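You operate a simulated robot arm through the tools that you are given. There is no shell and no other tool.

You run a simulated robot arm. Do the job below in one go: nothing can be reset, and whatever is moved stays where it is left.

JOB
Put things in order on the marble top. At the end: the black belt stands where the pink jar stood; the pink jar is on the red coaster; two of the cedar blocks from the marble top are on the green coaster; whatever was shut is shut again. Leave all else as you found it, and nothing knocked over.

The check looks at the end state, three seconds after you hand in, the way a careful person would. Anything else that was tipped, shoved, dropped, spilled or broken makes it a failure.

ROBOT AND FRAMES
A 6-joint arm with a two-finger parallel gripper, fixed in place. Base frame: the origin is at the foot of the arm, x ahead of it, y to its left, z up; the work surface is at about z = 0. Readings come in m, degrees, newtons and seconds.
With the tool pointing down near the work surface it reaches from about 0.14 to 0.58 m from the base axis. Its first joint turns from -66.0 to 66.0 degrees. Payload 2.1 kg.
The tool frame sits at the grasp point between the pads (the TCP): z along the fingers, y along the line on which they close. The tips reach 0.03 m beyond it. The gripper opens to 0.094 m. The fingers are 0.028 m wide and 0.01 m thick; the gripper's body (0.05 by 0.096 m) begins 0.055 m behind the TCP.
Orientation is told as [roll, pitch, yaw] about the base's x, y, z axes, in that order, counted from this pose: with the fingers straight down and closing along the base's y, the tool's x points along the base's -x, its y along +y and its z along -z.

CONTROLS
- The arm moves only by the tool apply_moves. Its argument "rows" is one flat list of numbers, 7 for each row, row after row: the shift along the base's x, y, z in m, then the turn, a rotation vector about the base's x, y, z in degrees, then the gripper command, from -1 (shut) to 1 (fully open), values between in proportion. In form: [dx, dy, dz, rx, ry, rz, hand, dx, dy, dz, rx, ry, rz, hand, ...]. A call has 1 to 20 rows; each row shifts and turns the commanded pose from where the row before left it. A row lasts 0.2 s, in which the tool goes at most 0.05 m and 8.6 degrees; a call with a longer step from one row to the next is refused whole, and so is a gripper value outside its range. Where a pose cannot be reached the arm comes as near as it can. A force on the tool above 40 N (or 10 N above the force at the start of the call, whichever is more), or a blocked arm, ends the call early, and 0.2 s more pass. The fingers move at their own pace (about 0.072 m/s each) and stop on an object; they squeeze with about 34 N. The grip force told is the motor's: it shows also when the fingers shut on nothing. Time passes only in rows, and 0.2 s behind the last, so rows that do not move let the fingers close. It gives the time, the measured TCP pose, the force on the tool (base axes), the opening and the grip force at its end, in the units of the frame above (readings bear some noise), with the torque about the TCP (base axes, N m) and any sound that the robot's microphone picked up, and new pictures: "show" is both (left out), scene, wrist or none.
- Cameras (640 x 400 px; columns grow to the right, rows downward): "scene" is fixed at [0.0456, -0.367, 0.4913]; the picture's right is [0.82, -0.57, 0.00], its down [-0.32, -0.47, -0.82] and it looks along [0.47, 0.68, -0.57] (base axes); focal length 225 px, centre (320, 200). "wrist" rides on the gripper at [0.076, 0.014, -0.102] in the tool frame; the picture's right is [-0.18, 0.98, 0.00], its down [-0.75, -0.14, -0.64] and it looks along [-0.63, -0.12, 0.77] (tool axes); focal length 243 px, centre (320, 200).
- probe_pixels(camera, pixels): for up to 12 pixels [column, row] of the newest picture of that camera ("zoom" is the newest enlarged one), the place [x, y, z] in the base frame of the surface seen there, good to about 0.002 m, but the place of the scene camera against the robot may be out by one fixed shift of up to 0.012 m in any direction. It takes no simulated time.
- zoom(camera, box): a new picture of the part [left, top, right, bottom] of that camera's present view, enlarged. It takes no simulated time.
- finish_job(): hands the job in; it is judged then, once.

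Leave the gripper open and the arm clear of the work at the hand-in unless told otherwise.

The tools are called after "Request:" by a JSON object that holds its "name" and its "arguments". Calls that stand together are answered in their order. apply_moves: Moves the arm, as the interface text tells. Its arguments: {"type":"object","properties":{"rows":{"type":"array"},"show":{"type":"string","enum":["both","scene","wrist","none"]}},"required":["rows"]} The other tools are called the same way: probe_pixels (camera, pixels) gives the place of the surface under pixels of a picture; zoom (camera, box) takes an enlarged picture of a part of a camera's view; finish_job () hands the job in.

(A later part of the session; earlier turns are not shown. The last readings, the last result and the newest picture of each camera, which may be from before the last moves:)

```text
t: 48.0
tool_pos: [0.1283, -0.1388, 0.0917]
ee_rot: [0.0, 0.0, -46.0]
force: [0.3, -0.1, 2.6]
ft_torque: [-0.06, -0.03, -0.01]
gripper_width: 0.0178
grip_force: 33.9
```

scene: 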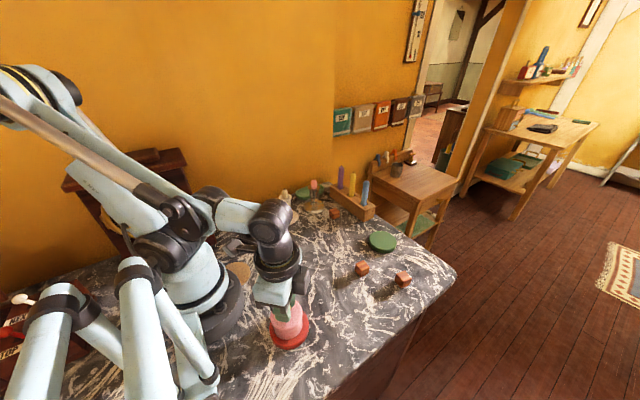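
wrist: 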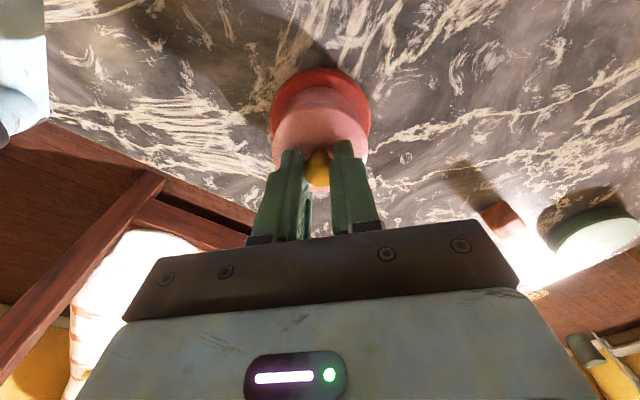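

Light contact (2.6 N) has begun at TCP z≈0.092. I'll look at the seam before pressing further.

Request:
{"name": "zoom", "arguments": {"camera": "scene", "box": [262, 290, 318, 340]}}

Request:
{"name": "apply_moves", "arguments": {"rows": [0, 0, -0.0005, 0, 0, 0, -1, 0, 0, 0, 0, 0, 0, -1], "show": "wrist"}}

```text
8.00 times, centred on (290, 315) of scene
```

zoom: 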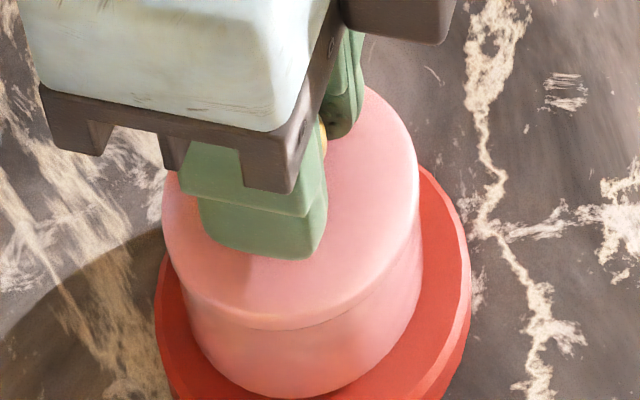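

```text
t: 48.6
tool_pos: [0.1278, -0.1392, 0.0925]
ee_rot: [0.0, -0.1, -45.9]
force: [0.5, 3.6, 18.1]
ft_torque: [0.06, -0.05, 0.0]
gripper_width: 0.0175
grip_force: 34.2
```

wrist: 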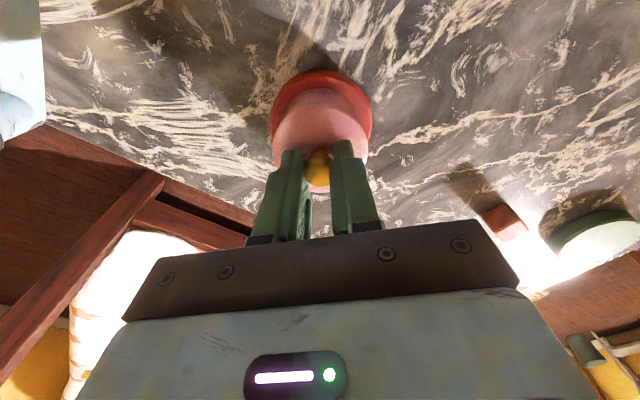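

There's contact at 18 N and no snap yet. I'll check concentricity by probing lid and body edges before pressing harder.

Request:
{"name": "zoom", "arguments": {"camera": "scene", "box": [262, 290, 318, 340]}}

Request:
{"name": "probe_pixels", "arguments": {"camera": "zoom", "pixels": [[166, 220], [172, 260], [200, 300], [240, 318], [290, 322], [340, 310], [380, 285], [408, 245], [416, 210], [400, 140], [180, 285], [375, 100]]}}

Request:
{"name": "probe_pixels", "arguments": {"camera": "zoom", "pixels": [[195, 320], [210, 350], [240, 375], [280, 385], [330, 375], [370, 350], [400, 315], [415, 275], [220, 330], [300, 345], [380, 310], [410, 265]]}}

```text
8.00 times, centred on (290, 315) of scene
```

zoom: 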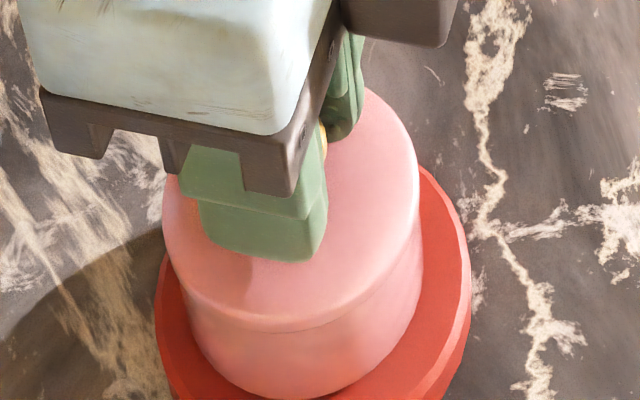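

```text
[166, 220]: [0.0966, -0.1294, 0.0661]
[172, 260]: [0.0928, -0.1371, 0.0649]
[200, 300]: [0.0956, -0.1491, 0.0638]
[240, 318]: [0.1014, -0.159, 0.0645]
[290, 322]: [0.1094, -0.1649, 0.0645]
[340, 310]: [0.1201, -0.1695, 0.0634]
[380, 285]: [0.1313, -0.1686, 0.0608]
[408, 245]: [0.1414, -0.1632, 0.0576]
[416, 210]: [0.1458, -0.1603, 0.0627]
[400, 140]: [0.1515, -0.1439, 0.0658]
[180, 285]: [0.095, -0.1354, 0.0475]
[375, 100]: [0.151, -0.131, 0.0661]
```

```text
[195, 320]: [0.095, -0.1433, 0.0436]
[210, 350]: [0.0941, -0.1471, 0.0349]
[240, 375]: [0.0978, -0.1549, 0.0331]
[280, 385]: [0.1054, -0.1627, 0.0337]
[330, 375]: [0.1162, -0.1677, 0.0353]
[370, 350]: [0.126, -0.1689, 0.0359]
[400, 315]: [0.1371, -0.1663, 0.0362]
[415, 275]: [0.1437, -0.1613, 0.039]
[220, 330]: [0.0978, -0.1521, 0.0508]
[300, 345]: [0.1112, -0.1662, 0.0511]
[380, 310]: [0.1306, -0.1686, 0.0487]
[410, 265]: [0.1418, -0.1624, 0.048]
```

Lid and body are concentric within about 0.5 mm. I'll press down in half-millimetre steps and listen for the snap.

Request:
{"name": "apply_moves", "arguments": {"rows": [0, 0, -0.0005, 0, 0, 0, -1, 0, 0, 0, 0, 0, 0, -1], "show": "none"}}

Request:
{"name": "apply_moves", "arguments": {"rows": [0, 0, -0.0005, 0, 0, 0, -1, 0, 0, 0, 0, 0, 0, -1], "show": "none"}}

```text
t: 49.2
tool_pos: [0.1289, -0.1377, 0.0927]
ee_rot: [0.0, 0.0, -46.0]
force: [-4.0, -0.4, 36.5]
ft_torque: [-0.02, 0.11, -0.01]
gripper_width: 0.0175
grip_force: 33.9
```

```text
t: 49.8
tool_pos: [0.1297, -0.1375, 0.0913]
ee_rot: [-0.1, -0.1, -45.8]
force: [-2.5, -1.6, 39.7]
ft_torque: [-0.13, 0.04, 0.02]
gripper_width: 0.0178
grip_force: 34.3
```

No snap at ~38 N, and the knob starts slipping in the fingers there. The lid top reads at the fully seated height. I'll ease off and lift by only ~3 mm to see whether the body comes up with the lid.

Request:
{"name": "apply_moves", "arguments": {"rows": [0, 0, 0.001, 0, 0, 0, -1, 0, 0, 0.001, 0, 0, 0, -1, 0, 0, 0.0015, 0, 0, 0, -1, 0, 0, 0.001, 0, 0, 0, -1, 0, 0, 0, 0, 0, 0, -1], "show": "both"}}

Request:
{"name": "zoom", "arguments": {"camera": "scene", "box": [262, 290, 318, 340]}}

```text
t: 51.0
tool_pos: [0.1279, -0.1387, 0.0985]
ee_rot: [0.0, -0.1, -46.0]
force: [-0.7, 0.0, -0.2]
ft_torque: [-0.01, -0.02, -0.02]
gripper_width: 0.0179
grip_force: 33.5
```

scene: 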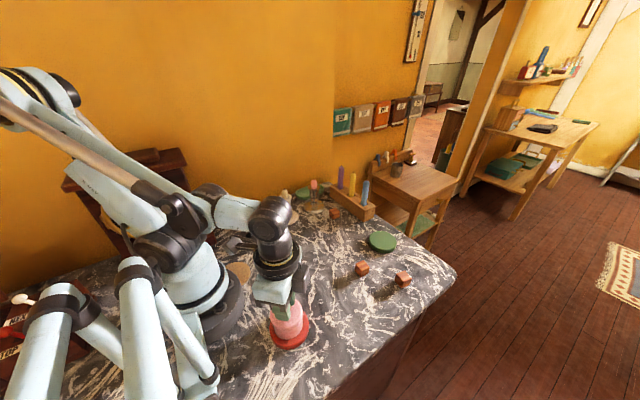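
wrist: 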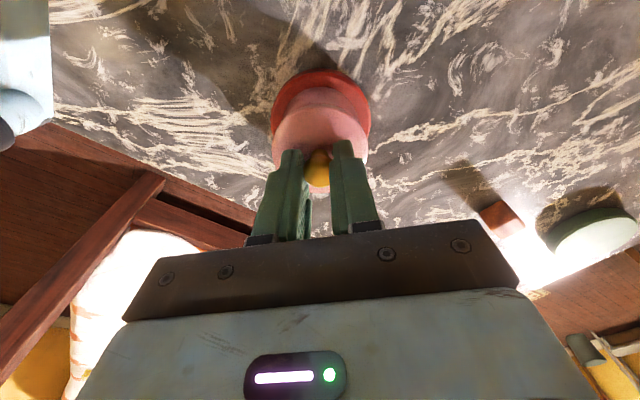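

```text
8.00 times, centred on (290, 315) of scene
```

zoom: 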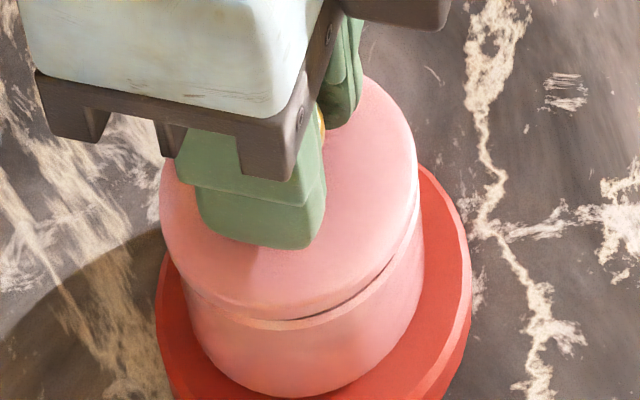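

The lid lifts freely, so it simply rests on the rim (the catch let go earlier). I'll seat it again, release it, and then press from the top of the knob with closed fingers to try to re-engage it.

Request:
{"name": "apply_moves", "arguments": {"rows": [0, 0, -0.0015, 0, 0, 0, -1, 0, 0, -0.0015, 0, 0, 0, -1, 0, 0, -0.001, 0, 0, 0, -1, 0, 0, 0, 0, 0, 0, -1], "show": "none"}}

Request:
{"name": "apply_moves", "arguments": {"rows": [0, 0, -0.0005, 0, 0, 0, -1, 0, 0, 0, 0, 0, 0, -1], "show": "none"}}

```text
t: 52.0
tool_pos: [0.1275, -0.1387, 0.0936]
ee_rot: [0.1, 0.1, -45.9]
force: [0.6, -0.5, -0.3]
ft_torque: [-0.01, -0.01, 0.03]
gripper_width: 0.0178
grip_force: 34.1
```

```text
t: 52.6
tool_pos: [0.1289, -0.1392, 0.0922]
ee_rot: [0.1, 0.0, -46.0]
force: [-0.2, 0.3, 16.7]
ft_torque: [0.07, 0.02, -0.02]
gripper_width: 0.0177
grip_force: 34.3
```

The lid is seated with 17 N. I'll open, rise 5 cm straight up and check.

Request:
{"name": "apply_moves", "arguments": {"rows": [0, 0, 0.0003, 0, 0, 0, -1, 0, 0, 0, 0, 0, 0, -0.3, 0, 0, 0, 0, 0, 0, 0.1, 0, 0, 0, 0, 0, 0, 0.1, 0, 0, 0.02, 0, 0, 0, 0.1, 0, 0, 0.03, 0, 0, 0, 0.1, 0, 0, 0, 0, 0, 0, 0.1], "show": "both"}}

Request:
{"name": "zoom", "arguments": {"camera": "scene", "box": [255, 280, 335, 345]}}

Request:
{"name": "zoom", "arguments": {"camera": "wrist", "box": [240, 60, 400, 160]}}

```text
t: 54.2
tool_pos: [0.1287, -0.1398, 0.1412]
ee_rot: [0.0, 0.0, -45.9]
force: [0.8, 0.4, -0.3]
ft_torque: [-0.02, 0.0, 0.02]
gripper_width: 0.0518
grip_force: 0.0
heard: snap
```

scene: 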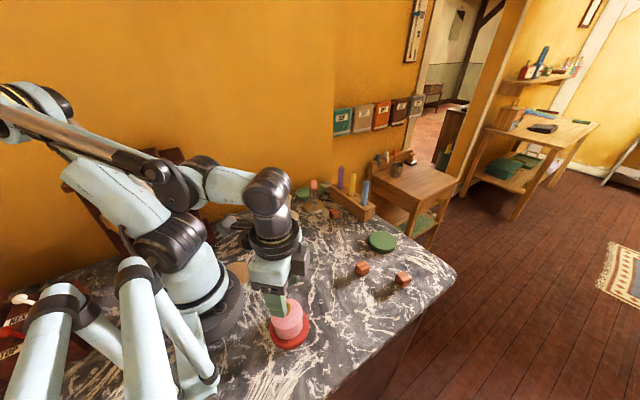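
wrist: 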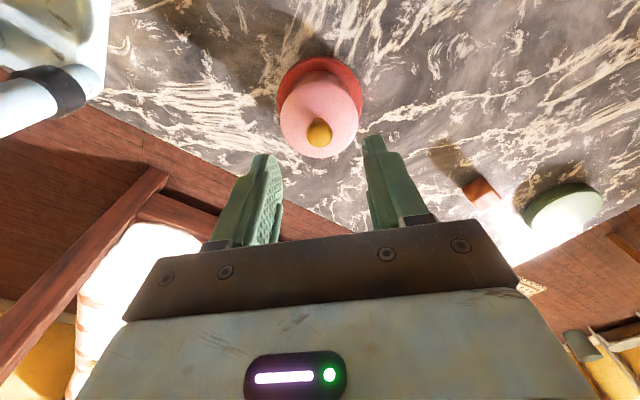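

```text
6.15 times, centred on (295, 312) of scene
```

zoom: 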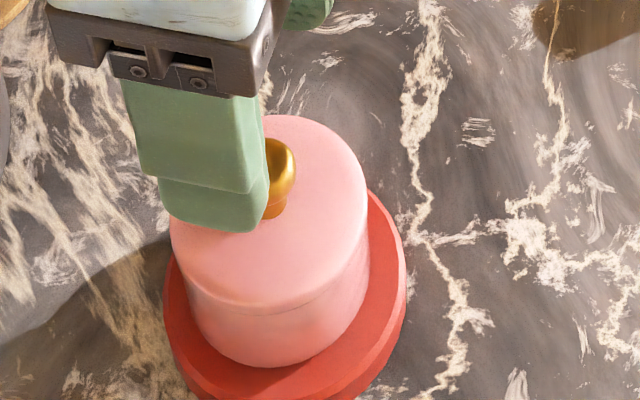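

```text
4.00 times, centred on (320, 110) of wrist
```

zoom: 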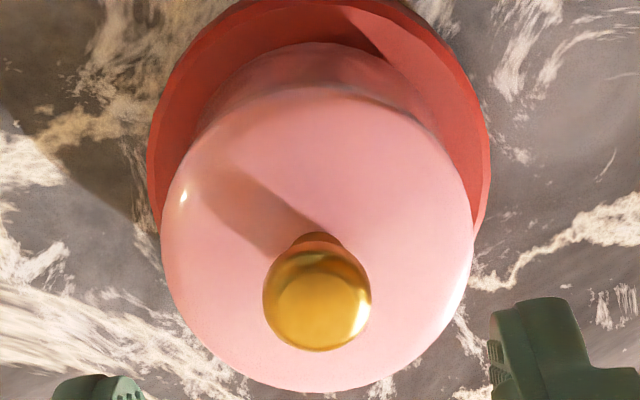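

A snap was heard as the lid settled on release, so the jar is shut again and stands on the red coaster. Next is the belt. I'll swing around high and look down at it.

Request:
{"name": "apply_moves", "arguments": {"rows": [0.02, 0, 0.03, 0, 0, 8.3, 0.1, 0.0207, 0.0263, 0.01, 0, 0, 8.3, 0.1, 0.0207, 0.0263, 0.01, 0, 0, 8.3, 0.3, 0.0207, 0.0263, 0.01, 0, 0, 8.3, 0.5, 0.0025, 0.03, 0, 0, 0, 8.3, 0.7, 0.0025, 0.03, 0, 0, 0, 8.3, 0.7, 0.0025, 0.03, 0, 0, 0, 8.3, 0.7, 0.0025, 0.03, 0, 0, 0, 8.3, 0.7, -0.0133, 0.035, 0, 0, 0, 8.3, 0.7, -0.0133, 0.035, 0, 0, 0, 8.3, 0.7, -0.0133, 0.035, 0, 0, 0, 8.3, 0.7, 0, 0, 0, 0, 0, 0, 0.7], "show": "both"}}

Request:
{"name": "zoom", "arguments": {"camera": "wrist", "box": [220, 10, 420, 135]}}

```text
t: 56.8
tool_pos: [0.1832, 0.1659, 0.2002]
ee_rot: [0.0, -0.1, 45.4]
force: [0.6, 0.8, 0.3]
ft_torque: [0.01, -0.03, 0.01]
gripper_width: 0.08
grip_force: 0.0
```

scene: 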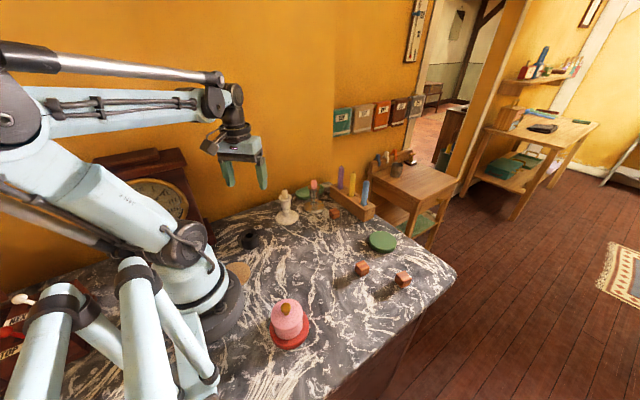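
wrist: 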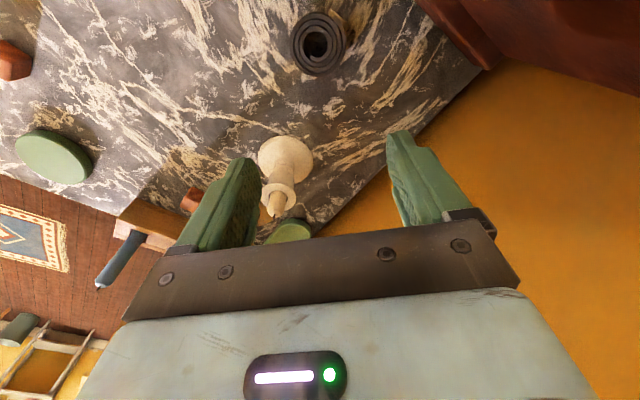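

```text
3.20 times, centred on (320, 72) of wrist
```

zoom: 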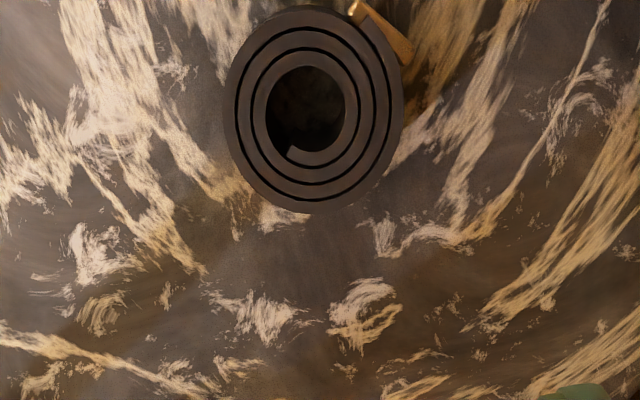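

The scene shows the jar shut on the red coaster. In the wrist view the belt roll is at (318,42), with its brass buckle at the base side. I'll probe it.

Request:
{"name": "probe_pixels", "arguments": {"camera": "zoom", "pixels": [[232, 115], [397, 110], [310, 20], [310, 200], [258, 50], [258, 180], [370, 180], [355, 12], [395, 50], [375, 25], [310, 110], [408, 55]]}}

Request:
{"name": "zoom", "arguments": {"camera": "scene", "box": [225, 215, 285, 260]}}

```text
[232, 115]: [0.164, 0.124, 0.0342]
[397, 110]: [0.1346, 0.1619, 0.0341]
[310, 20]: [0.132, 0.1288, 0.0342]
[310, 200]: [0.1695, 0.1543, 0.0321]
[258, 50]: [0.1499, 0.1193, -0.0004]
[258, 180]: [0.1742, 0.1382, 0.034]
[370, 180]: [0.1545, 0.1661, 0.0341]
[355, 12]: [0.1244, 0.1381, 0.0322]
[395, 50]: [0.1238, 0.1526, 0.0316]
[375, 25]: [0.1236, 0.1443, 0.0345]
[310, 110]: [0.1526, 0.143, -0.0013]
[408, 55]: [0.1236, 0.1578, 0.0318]
```

```text
8.89 times, centred on (255, 238) of scene
```

zoom: 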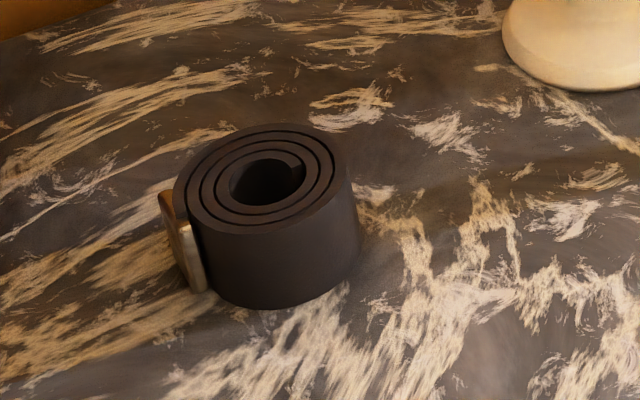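

Belt roll centre ≈(0.151, 0.143), radius ≈0.0245, top z=0.034, with its buckle on the −x side. I'll close along y (yaw ≈0°) so the fingers miss the buckle. Hovering first.

Request:
{"name": "apply_moves", "arguments": {"rows": [-0.0053, -0.0038, -0.011, 0, 0, -7.5, 0.7, -0.0053, -0.0038, -0.011, 0, 0, -7.5, 0.7, -0.0053, -0.0038, -0.011, 0, 0, -7.5, 0.7, -0.0053, -0.0038, -0.011, 0, 0, -7.5, 0.7, -0.0053, -0.0039, -0.011, 0, 0, -7.5, 0.7, -0.0053, -0.0039, -0.011, 0, 0, -7.5, 0.7, 0, 0, 0, 0, 0, 0, 0.7], "show": "both"}}

Request:
{"name": "zoom", "arguments": {"camera": "wrist", "box": [220, 50, 420, 175]}}

```text
t: 58.4
tool_pos: [0.1486, 0.1427, 0.1351]
ee_rot: [0.1, -0.1, 0.3]
force: [0.2, 0.0, 0.1]
ft_torque: [0.0, 0.0, -0.02]
gripper_width: 0.0799
grip_force: 0.0
```

scene: 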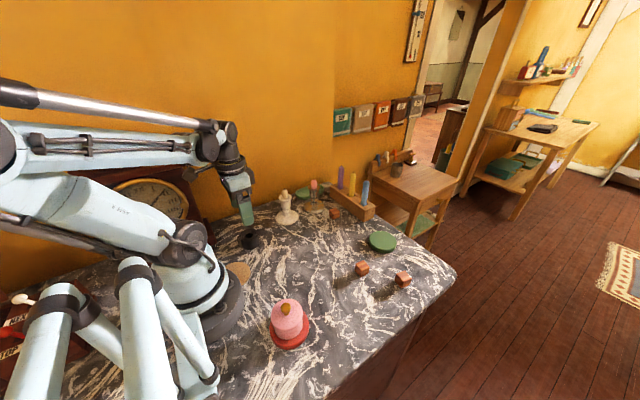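
wrist: 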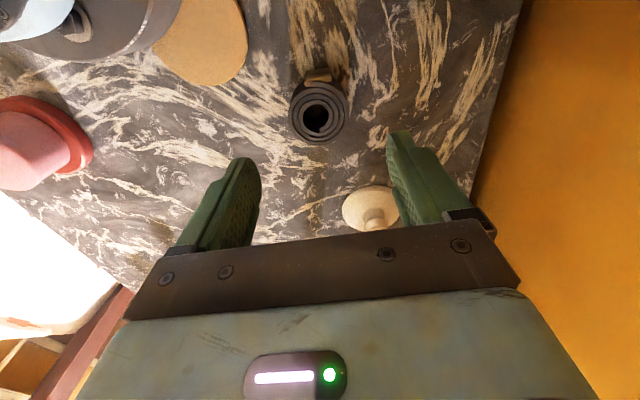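

```text
3.20 times, centred on (320, 112) of wrist
```

zoom: 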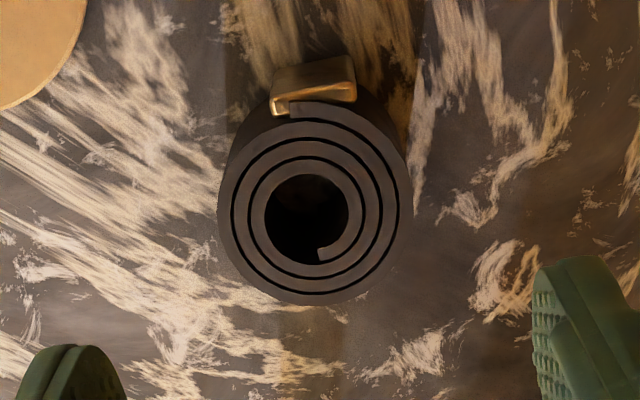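

I'll probe the roll's rim in this nearer view.

Request:
{"name": "probe_pixels", "arguments": {"camera": "zoom", "pixels": [[224, 205], [405, 205], [315, 298], [315, 110], [250, 275], [382, 275], [245, 140], [385, 140], [280, 95], [350, 85], [315, 65], [350, 65]]}}

```text
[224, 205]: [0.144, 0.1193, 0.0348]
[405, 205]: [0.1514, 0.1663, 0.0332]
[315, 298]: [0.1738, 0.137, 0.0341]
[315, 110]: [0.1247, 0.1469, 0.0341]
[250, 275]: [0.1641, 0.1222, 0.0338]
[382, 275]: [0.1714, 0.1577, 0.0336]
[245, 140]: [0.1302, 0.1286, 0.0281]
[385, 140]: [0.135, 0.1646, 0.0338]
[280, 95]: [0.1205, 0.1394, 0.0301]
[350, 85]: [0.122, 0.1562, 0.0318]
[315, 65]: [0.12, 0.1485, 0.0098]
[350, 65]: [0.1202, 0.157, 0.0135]
```

Roll centre ≈(0.149, 0.1425), radius 0.025. I'll shift slightly and go down to TCP z≈0.036.

Request:
{"name": "apply_moves", "arguments": {"rows": [-0.0008, -0.0004, -0.025, 0, 0, 0, 0.7, -0.0007, -0.0004, -0.025, 0, 0, 0, 0.7, 0, 0, -0.025, 0, 0, 0, 0.7, 0, 0, -0.015, 0, 0, 0, 0.7, 0, 0, -0.008, 0, 0, 0, 0.7, 0, 0, 0, 0, 0, 0, 0.7], "show": "both"}}

Request:
{"name": "zoom", "arguments": {"camera": "scene", "box": [215, 205, 285, 260]}}

```text
t: 59.8
tool_pos: [0.1473, 0.1433, 0.0367]
ee_rot: [0.0, 0.0, 0.3]
force: [-0.3, 0.4, 0.1]
ft_torque: [0.04, -0.01, 0.0]
gripper_width: 0.0798
grip_force: 0.1
```

scene: 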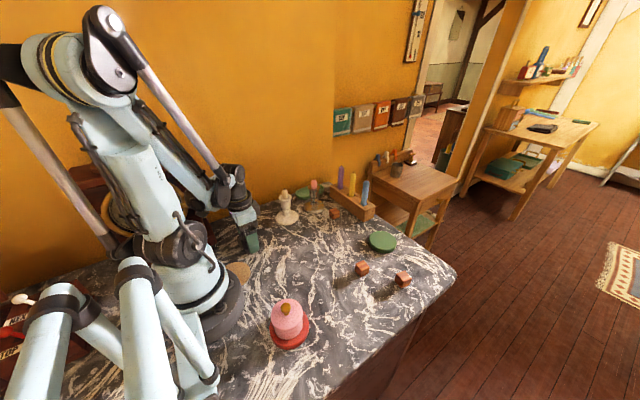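
wrist: 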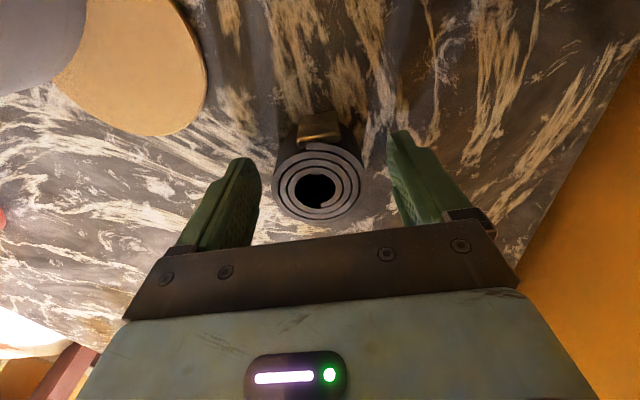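

```text
7.27 times, centred on (250, 232) of scene
```

zoom: 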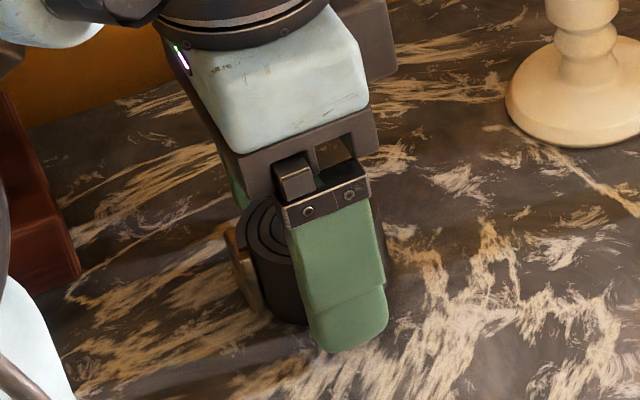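

The fingers straddle the roll with the buckle outside them. I'll close on it.

Request:
{"name": "apply_moves", "arguments": {"rows": [0, 0, 0, 0, 0, 0, 0.4, 0, 0, 0, 0, 0, 0, 0.1, 0, 0, 0, 0, 0, 0, -0.2, 0, 0, 0, 0, 0, 0, -0.6, 0, 0, 0, 0, 0, 0, -1, 0, 0, 0, 0, 0, 0, -1], "show": "wrist"}}

```text
t: 61.0
tool_pos: [0.1491, 0.1427, 0.0375]
ee_rot: [-0.1, -0.1, 0.3]
force: [-0.7, -2.0, 30.1]
ft_torque: [0.02, -0.23, 0.06]
gripper_width: 0.0565
grip_force: 33.6
stopped in row 5: the force on the tool passed its limit at 41 N (the readings are from after the stop); the commanded pose is now the measured one
```

wrist: 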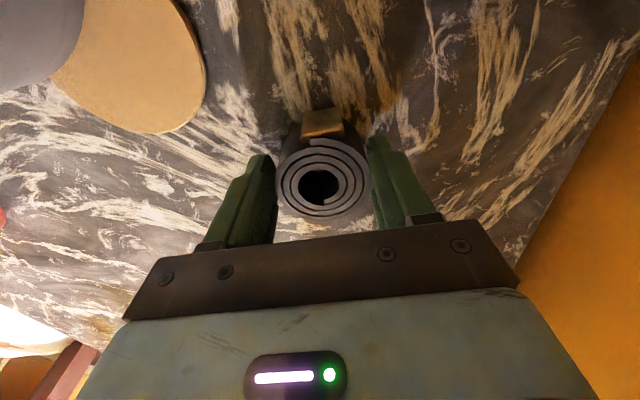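

The call stopped with an upward force of about 30–41 N while closing, at a width of 56 mm. I'll look closely before moving.

Request:
{"name": "zoom", "arguments": {"camera": "wrist", "box": [220, 90, 420, 230]}}

Request:
{"name": "apply_moves", "arguments": {"rows": [0, 0, 0, 0, 0, 0, -1], "show": "scene"}}

Request:
{"name": "zoom", "arguments": {"camera": "scene", "box": [215, 205, 285, 260]}}

```text
2.86 times, centred on (320, 160) of wrist
```

zoom: 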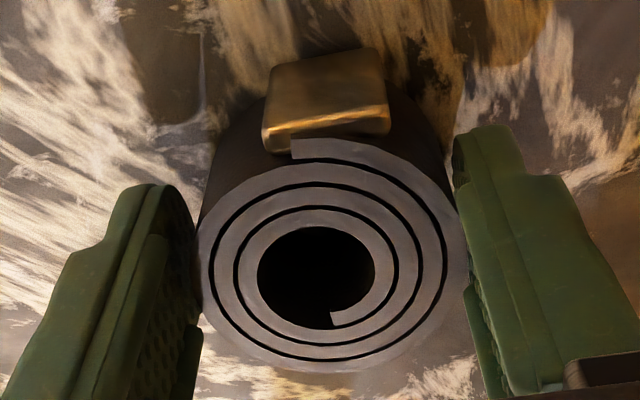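

```text
t: 61.5
tool_pos: [0.1477, 0.1428, 0.0369]
ee_rot: [-0.1, -0.2, 0.3]
force: [-2.5, -2.8, 22.8]
ft_torque: [-0.01, -0.16, 0.04]
gripper_width: 0.0564
grip_force: 34.3
stopped in row 1: the force on the tool passed its limit at 41 N (the readings are from after the stop); the commanded pose is now the measured one
```

scene: 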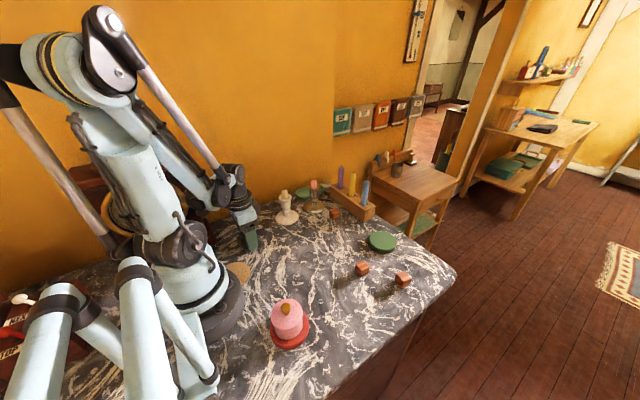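

```text
7.27 times, centred on (250, 232) of scene
```

zoom: 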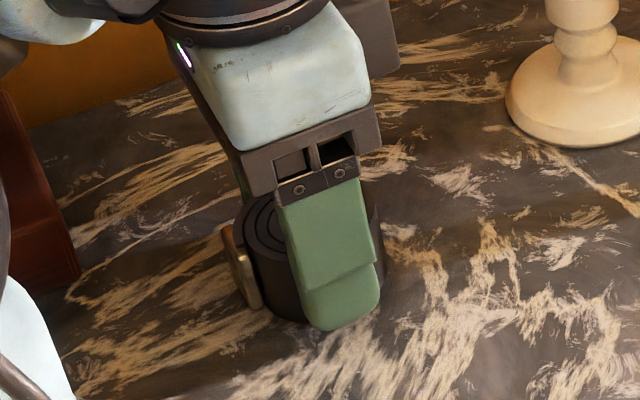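

The roll is held at 56 mm but the tool presses down on the marble through it. I'll ease up by 2 mm while still holding and read the force.

Request:
{"name": "apply_moves", "arguments": {"rows": [0, 0, 0.001, 0, 0, 0, -1, 0, 0, 0.001, 0, 0, 0, -1], "show": "none"}}

Request:
{"name": "apply_moves", "arguments": {"rows": [0, 0, 0.001, 0, 0, 0, -1, 0, 0, 0, 0, 0, 0, -1], "show": "both"}}

```text
t: 62.1
tool_pos: [0.1477, 0.1423, 0.0398]
ee_rot: [-0.1, -0.2, 0.3]
force: [-0.3, 1.2, -0.2]
ft_torque: [-0.01, 0.01, 0.01]
gripper_width: 0.0561
grip_force: 34.3
```

```text
t: 62.8
tool_pos: [0.1488, 0.1418, 0.0403]
ee_rot: [-0.2, -0.2, 0.3]
force: [-0.5, 0.4, -0.3]
ft_torque: [0.02, -0.03, -0.01]
gripper_width: 0.0564
grip_force: 33.6
```

scene: 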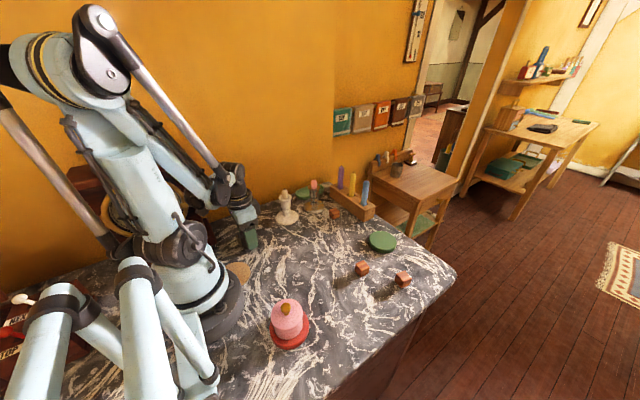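
wrist: 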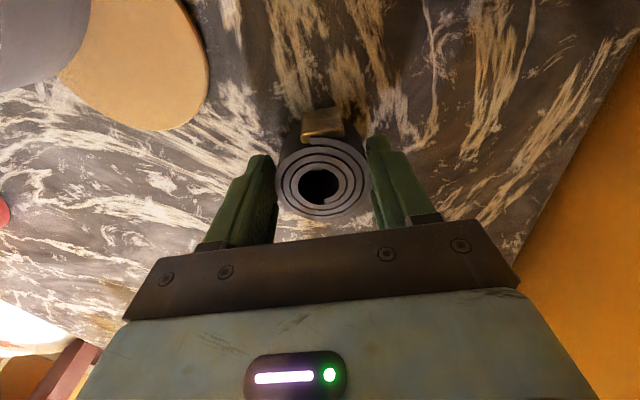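

The force is back to normal and the roll moves with the fingers. I'll lift 2 cm and check that it is level.

Request:
{"name": "apply_moves", "arguments": {"rows": [0, 0, 0.01, 0, 0, 0, -1, 0, 0, 0.02, 0, 0, 0, -1, 0, 0, 0, 0, 0, 0, -1], "show": "both"}}

Request:
{"name": "zoom", "arguments": {"camera": "scene", "box": [215, 195, 285, 255]}}

Request:
{"name": "zoom", "arguments": {"camera": "wrist", "box": [220, 90, 420, 230]}}

```text
t: 63.5
tool_pos: [0.147, 0.1423, 0.0693]
ee_rot: [-0.1, -0.3, 0.3]
force: [0.3, 0.3, -0.2]
ft_torque: [0.01, 0.05, 0.0]
gripper_width: 0.056
grip_force: 33.5
```

scene: 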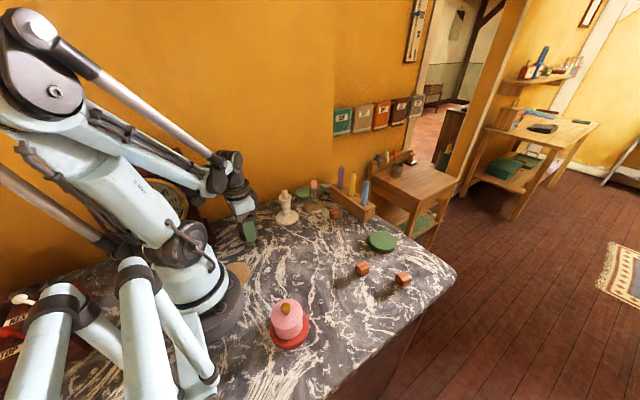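
wrist: 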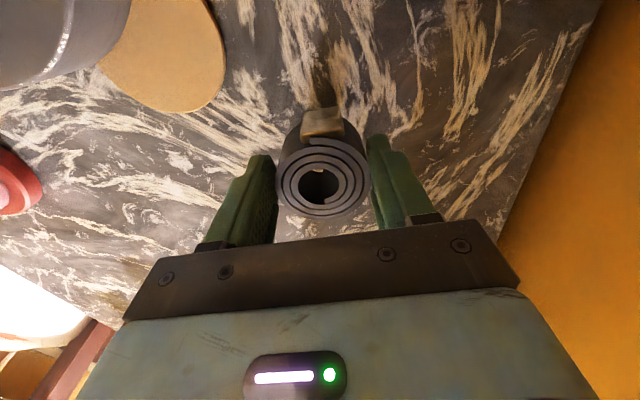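

```text
6.67 times, centred on (250, 225) of scene
```

zoom: 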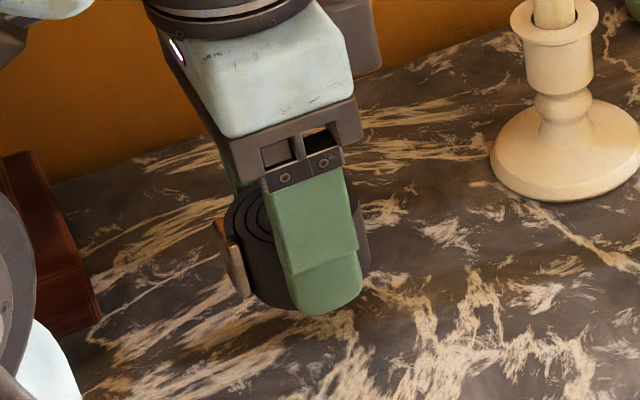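

```text
2.86 times, centred on (320, 160) of wrist
```

zoom: 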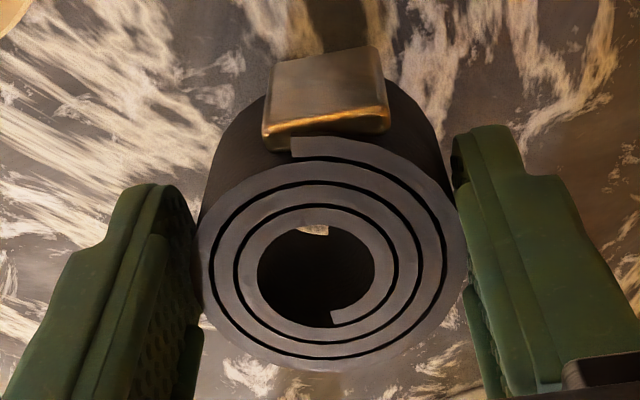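

The belt is held level. I'll carry it to the jar's original spot (0.265, 0.268), turning to yaw 70° so the fingers clear the candlestick, and stop at z≈0.13 above the spot.

Request:
{"name": "apply_moves", "arguments": {"rows": [0, 0, 0.03, 0, 0, 0, -1, 0, 0, 0.03, 0, 0, 0, -1, 0.013, 0.0139, 0, 0, 0, 7.75, -1, 0.013, 0.0139, 0, 0, 0, 7.75, -1, 0.013, 0.0139, 0, 0, 0, 7.75, -1, 0.013, 0.0139, 0, 0, 0, 7.75, -1, 0.013, 0.0139, 0, 0, 0, 7.75, -1, 0.013, 0.0139, 0, 0, 0, 7.75, -1, 0.013, 0.0139, 0, 0, 0, 7.75, -1, 0.013, 0.0138, 0, 0, 0, 7.75, -1, 0.013, 0.0138, 0, 0, 0, 7.75, -1, 0, 0, 0, 0, 0, 0, -1], "show": "both"}}

Request:
{"name": "zoom", "arguments": {"camera": "scene", "box": [230, 150, 310, 220]}}

```text
t: 66.2
tool_pos: [0.266, 0.2681, 0.1286]
ee_rot: [-0.1, -0.2, 70.2]
force: [-1.0, -0.1, -0.5]
ft_torque: [0.0, -0.02, -0.02]
gripper_width: 0.0562
grip_force: 33.8
```

scene: 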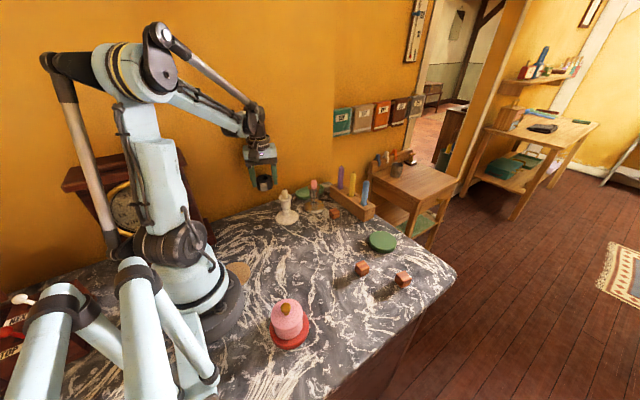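
wrist: 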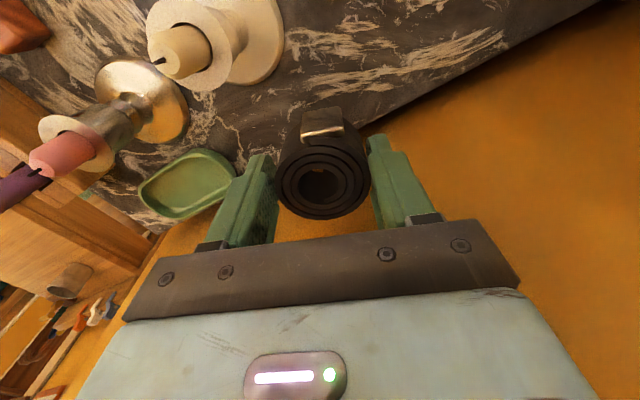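

```text
5.71 times, centred on (270, 185) of scene
```

zoom: 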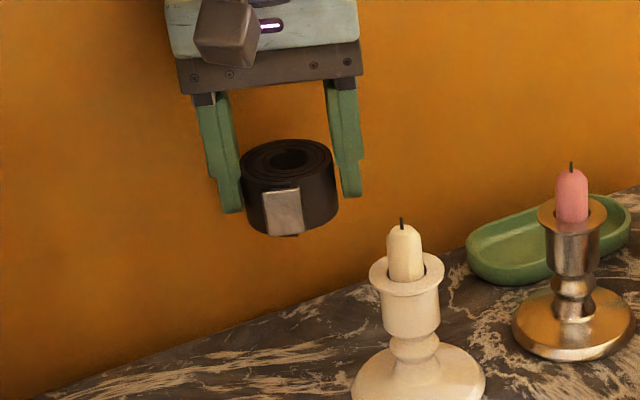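

The belt hangs level over the spot, clear of the candlestick. I'll descend to about 8 mm above the marble and check.

Request:
{"name": "apply_moves", "arguments": {"rows": [-0.0005, -0.0005, -0.02, 0, 0, 0, -1, -0.0005, -0.0005, -0.02, 0, 0, 0, -1, 0, 0, -0.02, 0, 0, 0, -1, 0, 0, -0.015, 0, 0, 0, -1, 0, 0, -0.007, 0, 0, 0, -1, 0, 0, 0, 0, 0, 0, -1], "show": "both"}}

Request:
{"name": "zoom", "arguments": {"camera": "scene", "box": [235, 170, 305, 225]}}

```text
t: 67.5
tool_pos: [0.2638, 0.2681, 0.047]
ee_rot: [-0.2, -0.2, 70.1]
force: [0.7, -0.4, -1.4]
ft_torque: [0.0, -0.01, 0.0]
gripper_width: 0.056
grip_force: 33.7
```

scene: 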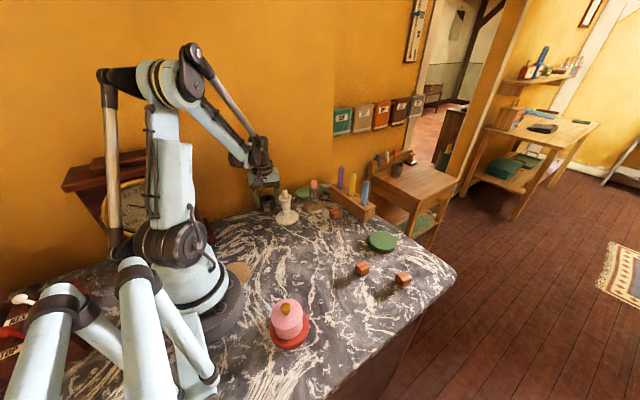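
wrist: 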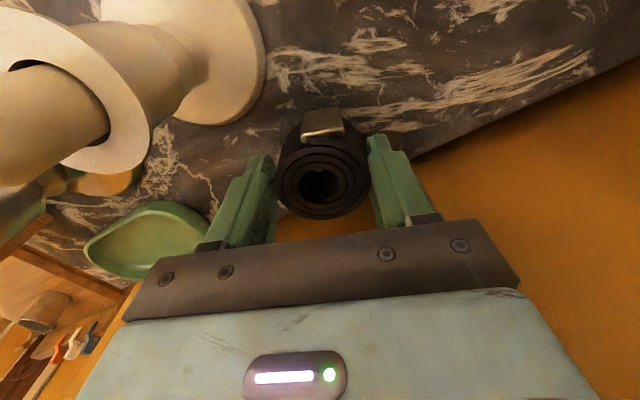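

```text
7.27 times, centred on (270, 198) of scene
```

zoom: 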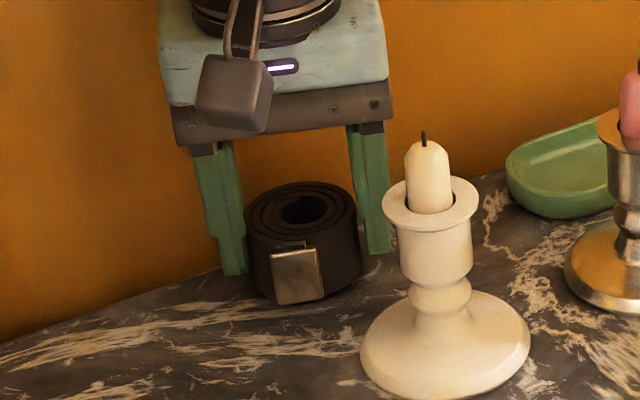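

It's clear of everything. I'll lower slowly to contact.

Request:
{"name": "apply_moves", "arguments": {"rows": [0, 0, -0.003, 0, 0, 0, -1, 0, 0, -0.003, 0, 0, 0, -1, 0, 0, -0.001, 0, 0, 0, -1, 0, 0, 0, 0, 0, 0, -1], "show": "none"}}

Request:
{"name": "apply_moves", "arguments": {"rows": [0, 0, -0.001, 0, 0, 0, -1, 0, 0, 0, 0, 0, 0, -1], "show": "none"}}

```text
t: 68.5
tool_pos: [0.2647, 0.2679, 0.041]
ee_rot: [-0.1, -0.1, 70.2]
force: [-0.7, -0.3, -0.8]
ft_torque: [-0.01, 0.02, 0.0]
gripper_width: 0.0562
grip_force: 33.7
```

```text
t: 69.2
tool_pos: [0.2636, 0.2671, 0.0394]
ee_rot: [-0.1, -0.3, 70.1]
force: [1.4, -0.9, 0.0]
ft_torque: [0.01, 0.01, 0.01]
gripper_width: 0.0562
grip_force: 33.9
```

Request:
{"name": "apply_moves", "arguments": {"rows": [0, 0, -0.001, 0, 0, 0, -1, 0, 0, 0, 0, 0, 0, -1], "show": "none"}}

Request:
{"name": "apply_moves", "arguments": {"rows": [0, 0, -0.0007, 0, 0, 0, -1, 0, 0, 0, 0, 0, 0, -1], "show": "none"}}

```text
t: 69.8
tool_pos: [0.2638, 0.2663, 0.0379]
ee_rot: [-0.1, -0.2, 70.1]
force: [0.1, -0.1, -1.1]
ft_torque: [-0.03, 0.0, -0.02]
gripper_width: 0.0561
grip_force: 34.4
```

```text
t: 70.3
tool_pos: [0.2628, 0.2673, 0.0386]
ee_rot: [-0.1, -0.2, 70.1]
force: [0.8, -0.8, -1.8]
ft_torque: [-0.01, -0.01, -0.01]
gripper_width: 0.0562
grip_force: 33.7
```

Still free at z≈0.038. I'll continue in small steps.

Request:
{"name": "apply_moves", "arguments": {"rows": [0, 0, -0.0008, 0, 0, 0, -1, 0, 0, 0, 0, 0, 0, -1], "show": "none"}}

Request:
{"name": "apply_moves", "arguments": {"rows": [0, 0, -0.0006, 0, 0, 0, -1, 0, 0, 0, 0, 0, 0, -1], "show": "scene"}}

Request:
{"name": "zoom", "arguments": {"camera": "scene", "box": [245, 185, 295, 220]}}

```text
t: 71.0
tool_pos: [0.2625, 0.2674, 0.0379]
ee_rot: [-0.1, -0.3, 70.0]
force: [-3.5, -4.8, 37.3]
ft_torque: [0.51, 0.05, 0.04]
gripper_width: 0.0564
grip_force: 33.9
```

```text
t: 71.3
tool_pos: [0.2629, 0.2672, 0.0394]
ee_rot: [0.1, -0.2, 70.0]
force: [-1.2, -1.7, 17.4]
ft_torque: [0.4, -0.1, 0.04]
gripper_width: 0.056
grip_force: 34.2
stopped in row 1: the force on the tool passed its limit at 52 N (the readings are from after the stop); the commanded pose is now the measured one
```

scene: 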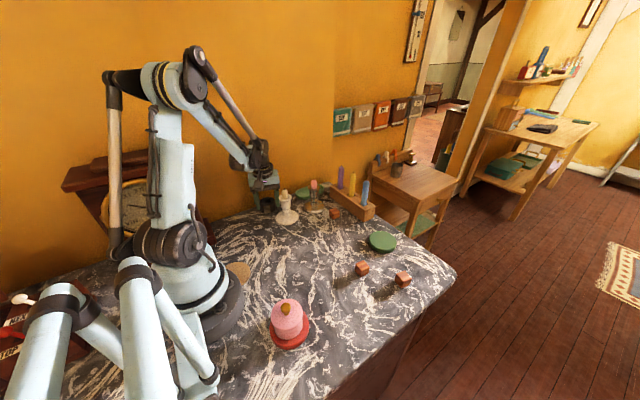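

```text
11.43 times, centred on (270, 202) of scene
```

zoom: 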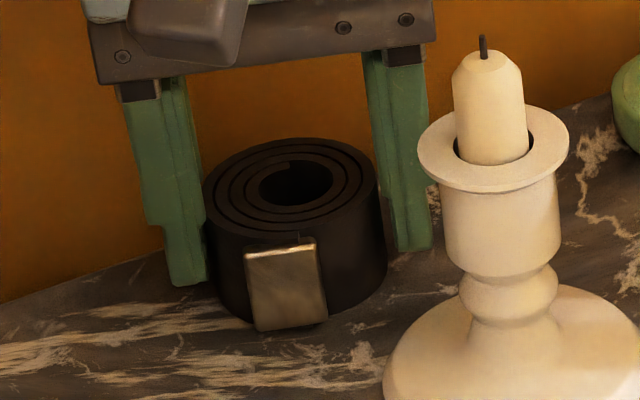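

The belt is down on the marble. I'll ease off slightly and open the fingers.

Request:
{"name": "apply_moves", "arguments": {"rows": [0, 0, 0.0004, 0, 0, 0, -1, 0, 0, 0, 0, 0, 0, 0.3, 0, 0, 0, 0, 0, 0, 0.5, 0, 0, 0, 0, 0, 0, 0.65, 0, 0, 0, 0, 0, 0, 0.65], "show": "both"}}

Request:
{"name": "zoom", "arguments": {"camera": "scene", "box": [245, 185, 295, 220]}}

```text
t: 72.5
tool_pos: [0.2644, 0.2676, 0.0369]
ee_rot: [0.0, -0.1, 70.0]
force: [-0.2, 0.1, 0.1]
ft_torque: [0.0, -0.03, 0.01]
gripper_width: 0.0771
grip_force: 0.0
```

scene: 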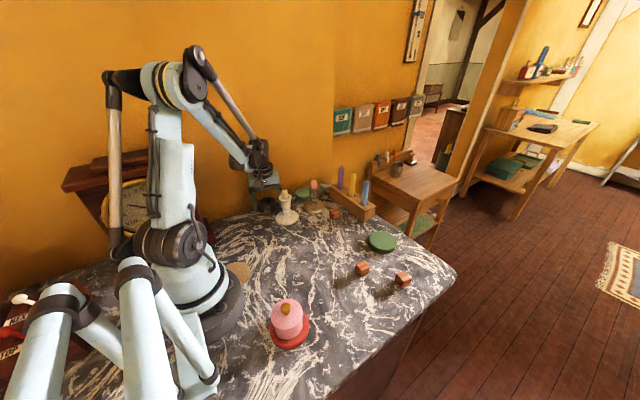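
wrist: 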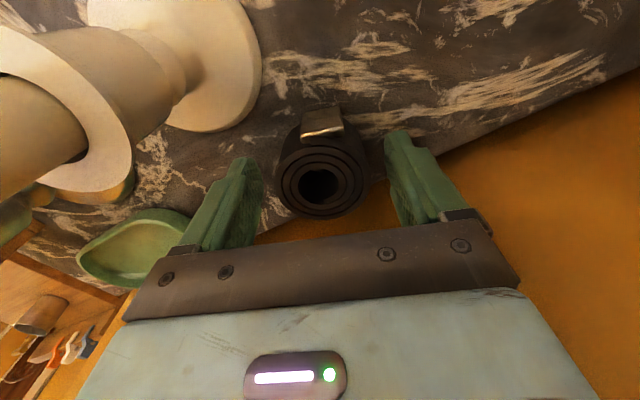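

```text
11.43 times, centred on (270, 202) of scene
```

zoom: 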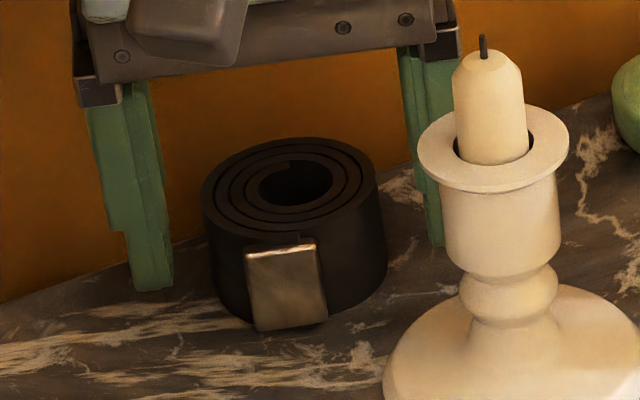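

The belt stands freely. I'll rise straight up and check its position against the jar's original spot.

Request:
{"name": "apply_moves", "arguments": {"rows": [0, 0, 0.02, 0, 0, 0, 0.65, 0, 0, 0.03, 0, 0, 0, 0.65, 0, 0, 0.04, 0, 0, 0, 0.65, 0, 0, 0.03, 0, 0, 0, 0.65, 0, 0, 0, 0, 0, 0, 0.65], "show": "both"}}

Request:
{"name": "zoom", "arguments": {"camera": "wrist", "box": [240, 60, 400, 160]}}

Request:
{"name": "probe_pixels", "arguments": {"camera": "zoom", "pixels": [[240, 200], [420, 200], [320, 130], [320, 290], [260, 260], [400, 260], [320, 350], [320, 60]]}}

```text
t: 73.7
tool_pos: [0.2604, 0.2678, 0.1568]
ee_rot: [0.0, -0.2, 70.0]
force: [-0.6, 0.2, -0.1]
ft_torque: [0.02, 0.02, -0.03]
gripper_width: 0.0774
grip_force: 0.1
```

scene: 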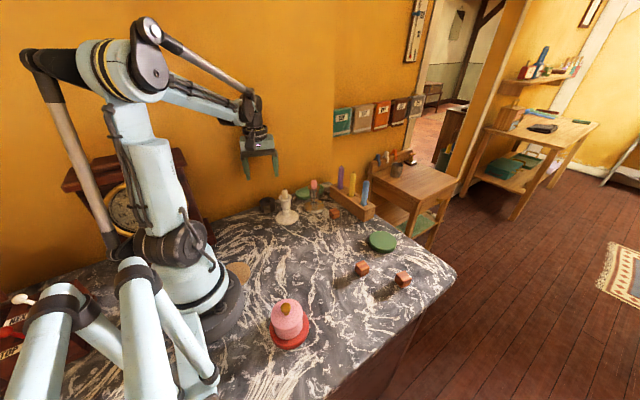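
wrist: 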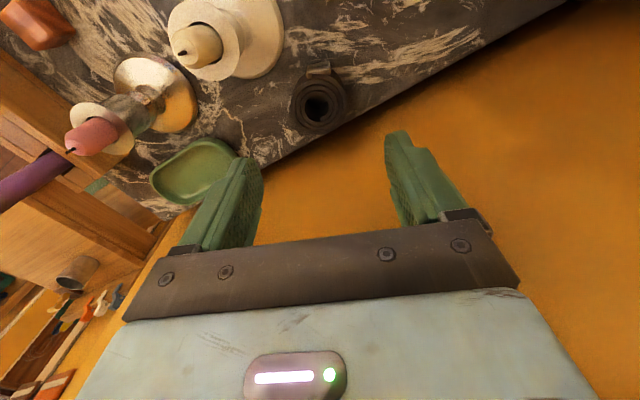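

```text
4.00 times, centred on (320, 110) of wrist
```

zoom: 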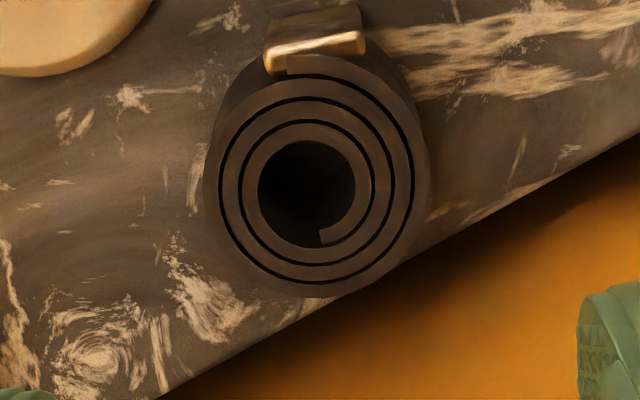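

```text
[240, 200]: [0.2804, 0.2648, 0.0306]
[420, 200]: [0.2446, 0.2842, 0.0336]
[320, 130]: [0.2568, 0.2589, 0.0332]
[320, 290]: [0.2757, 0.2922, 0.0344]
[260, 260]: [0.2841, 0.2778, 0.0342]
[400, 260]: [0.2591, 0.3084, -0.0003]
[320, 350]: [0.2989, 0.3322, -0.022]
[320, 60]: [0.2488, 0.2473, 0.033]
```

The belt stands at ≈(0.2624, 0.269), on the jar's old spot within 2–3 mm. Next are the cedar blocks. I'll rise well above the candle and go to the nearer block at ≈(0.35, −0.119).

Request:
{"name": "apply_moves", "arguments": {"rows": [0, 0, 0.035, 0, 0, 0, 0.65, 0, 0, 0.035, 0, 0, 0, 0.5, 0.007, -0.0385, 0, 0, 0, -8.3, 0.3, 0.007, -0.0385, 0, 0, 0, -8.3, 0.3, 0.007, -0.0385, 0, 0, 0, -8.3, 0.3, 0.007, -0.0385, 0, 0, 0, -8.3, 0.3, 0.007, -0.0385, 0, 0, 0, -8.3, 0.3, 0.007, -0.0385, 0, 0, 0, -8.3, 0.3, 0.007, -0.0385, 0, 0, 0, -8.3, 0.3, 0.007, -0.0385, 0, 0, 0, -8.3, 0.3, 0.007, -0.0385, 0, 0, 0, -8.3, 0.3, 0.007, -0.0385, 0, 0, 0, -8.3, 0.3, 0, 0, -0.03, 0, 0, 0, 0.3, 0, 0, -0.03, 0, 0, 0, 0.3, 0, 0, 0, 0, 0, 0, 0.3], "show": "both"}}

Request:
{"name": "zoom", "arguments": {"camera": "wrist", "box": [180, 40, 440, 200]}}

```text
t: 76.9
tool_pos: [0.3319, -0.1155, 0.1707]
ee_rot: [-0.1, -0.2, -13.0]
force: [-0.5, -0.5, -0.3]
ft_torque: [-0.01, 0.02, -0.03]
gripper_width: 0.0612
grip_force: 0.0
```

scene: 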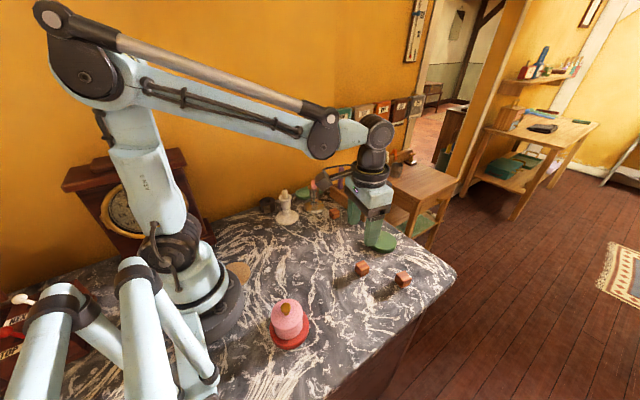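
wrist: 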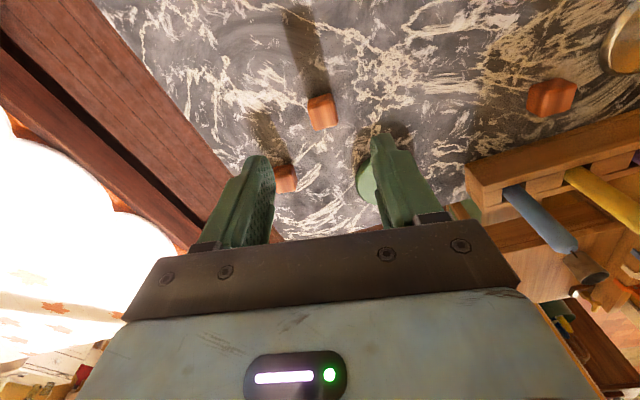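

```text
2.46 times, centred on (310, 120) of wrist
```

zoom: 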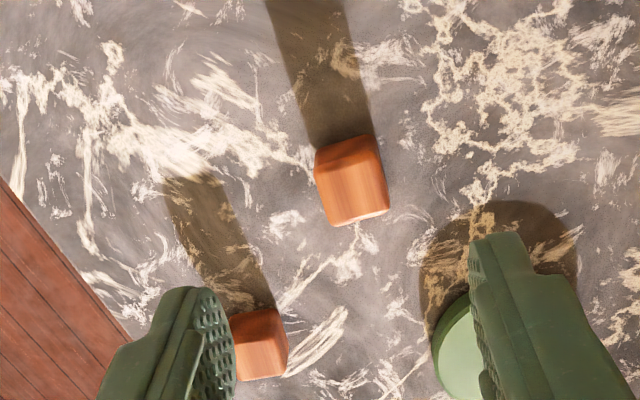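

Block A is at wrist (322,112) and block B at (285,180). The third block, at (551,97), looks the same. I'll zoom in on block A for its corners.

Request:
{"name": "zoom", "arguments": {"camera": "wrist", "box": [282, 80, 362, 140]}}

```text
6.67 times, centred on (322, 110) of wrist
```

zoom: 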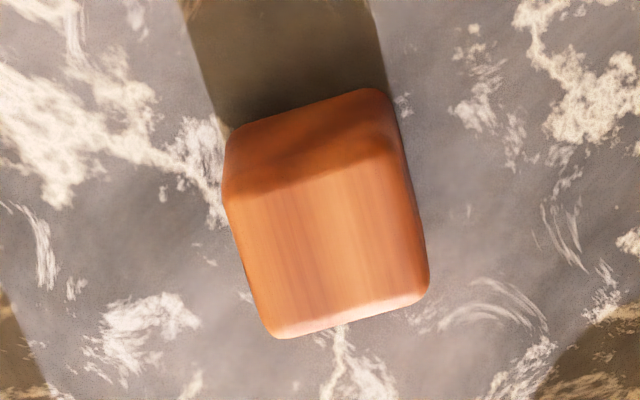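

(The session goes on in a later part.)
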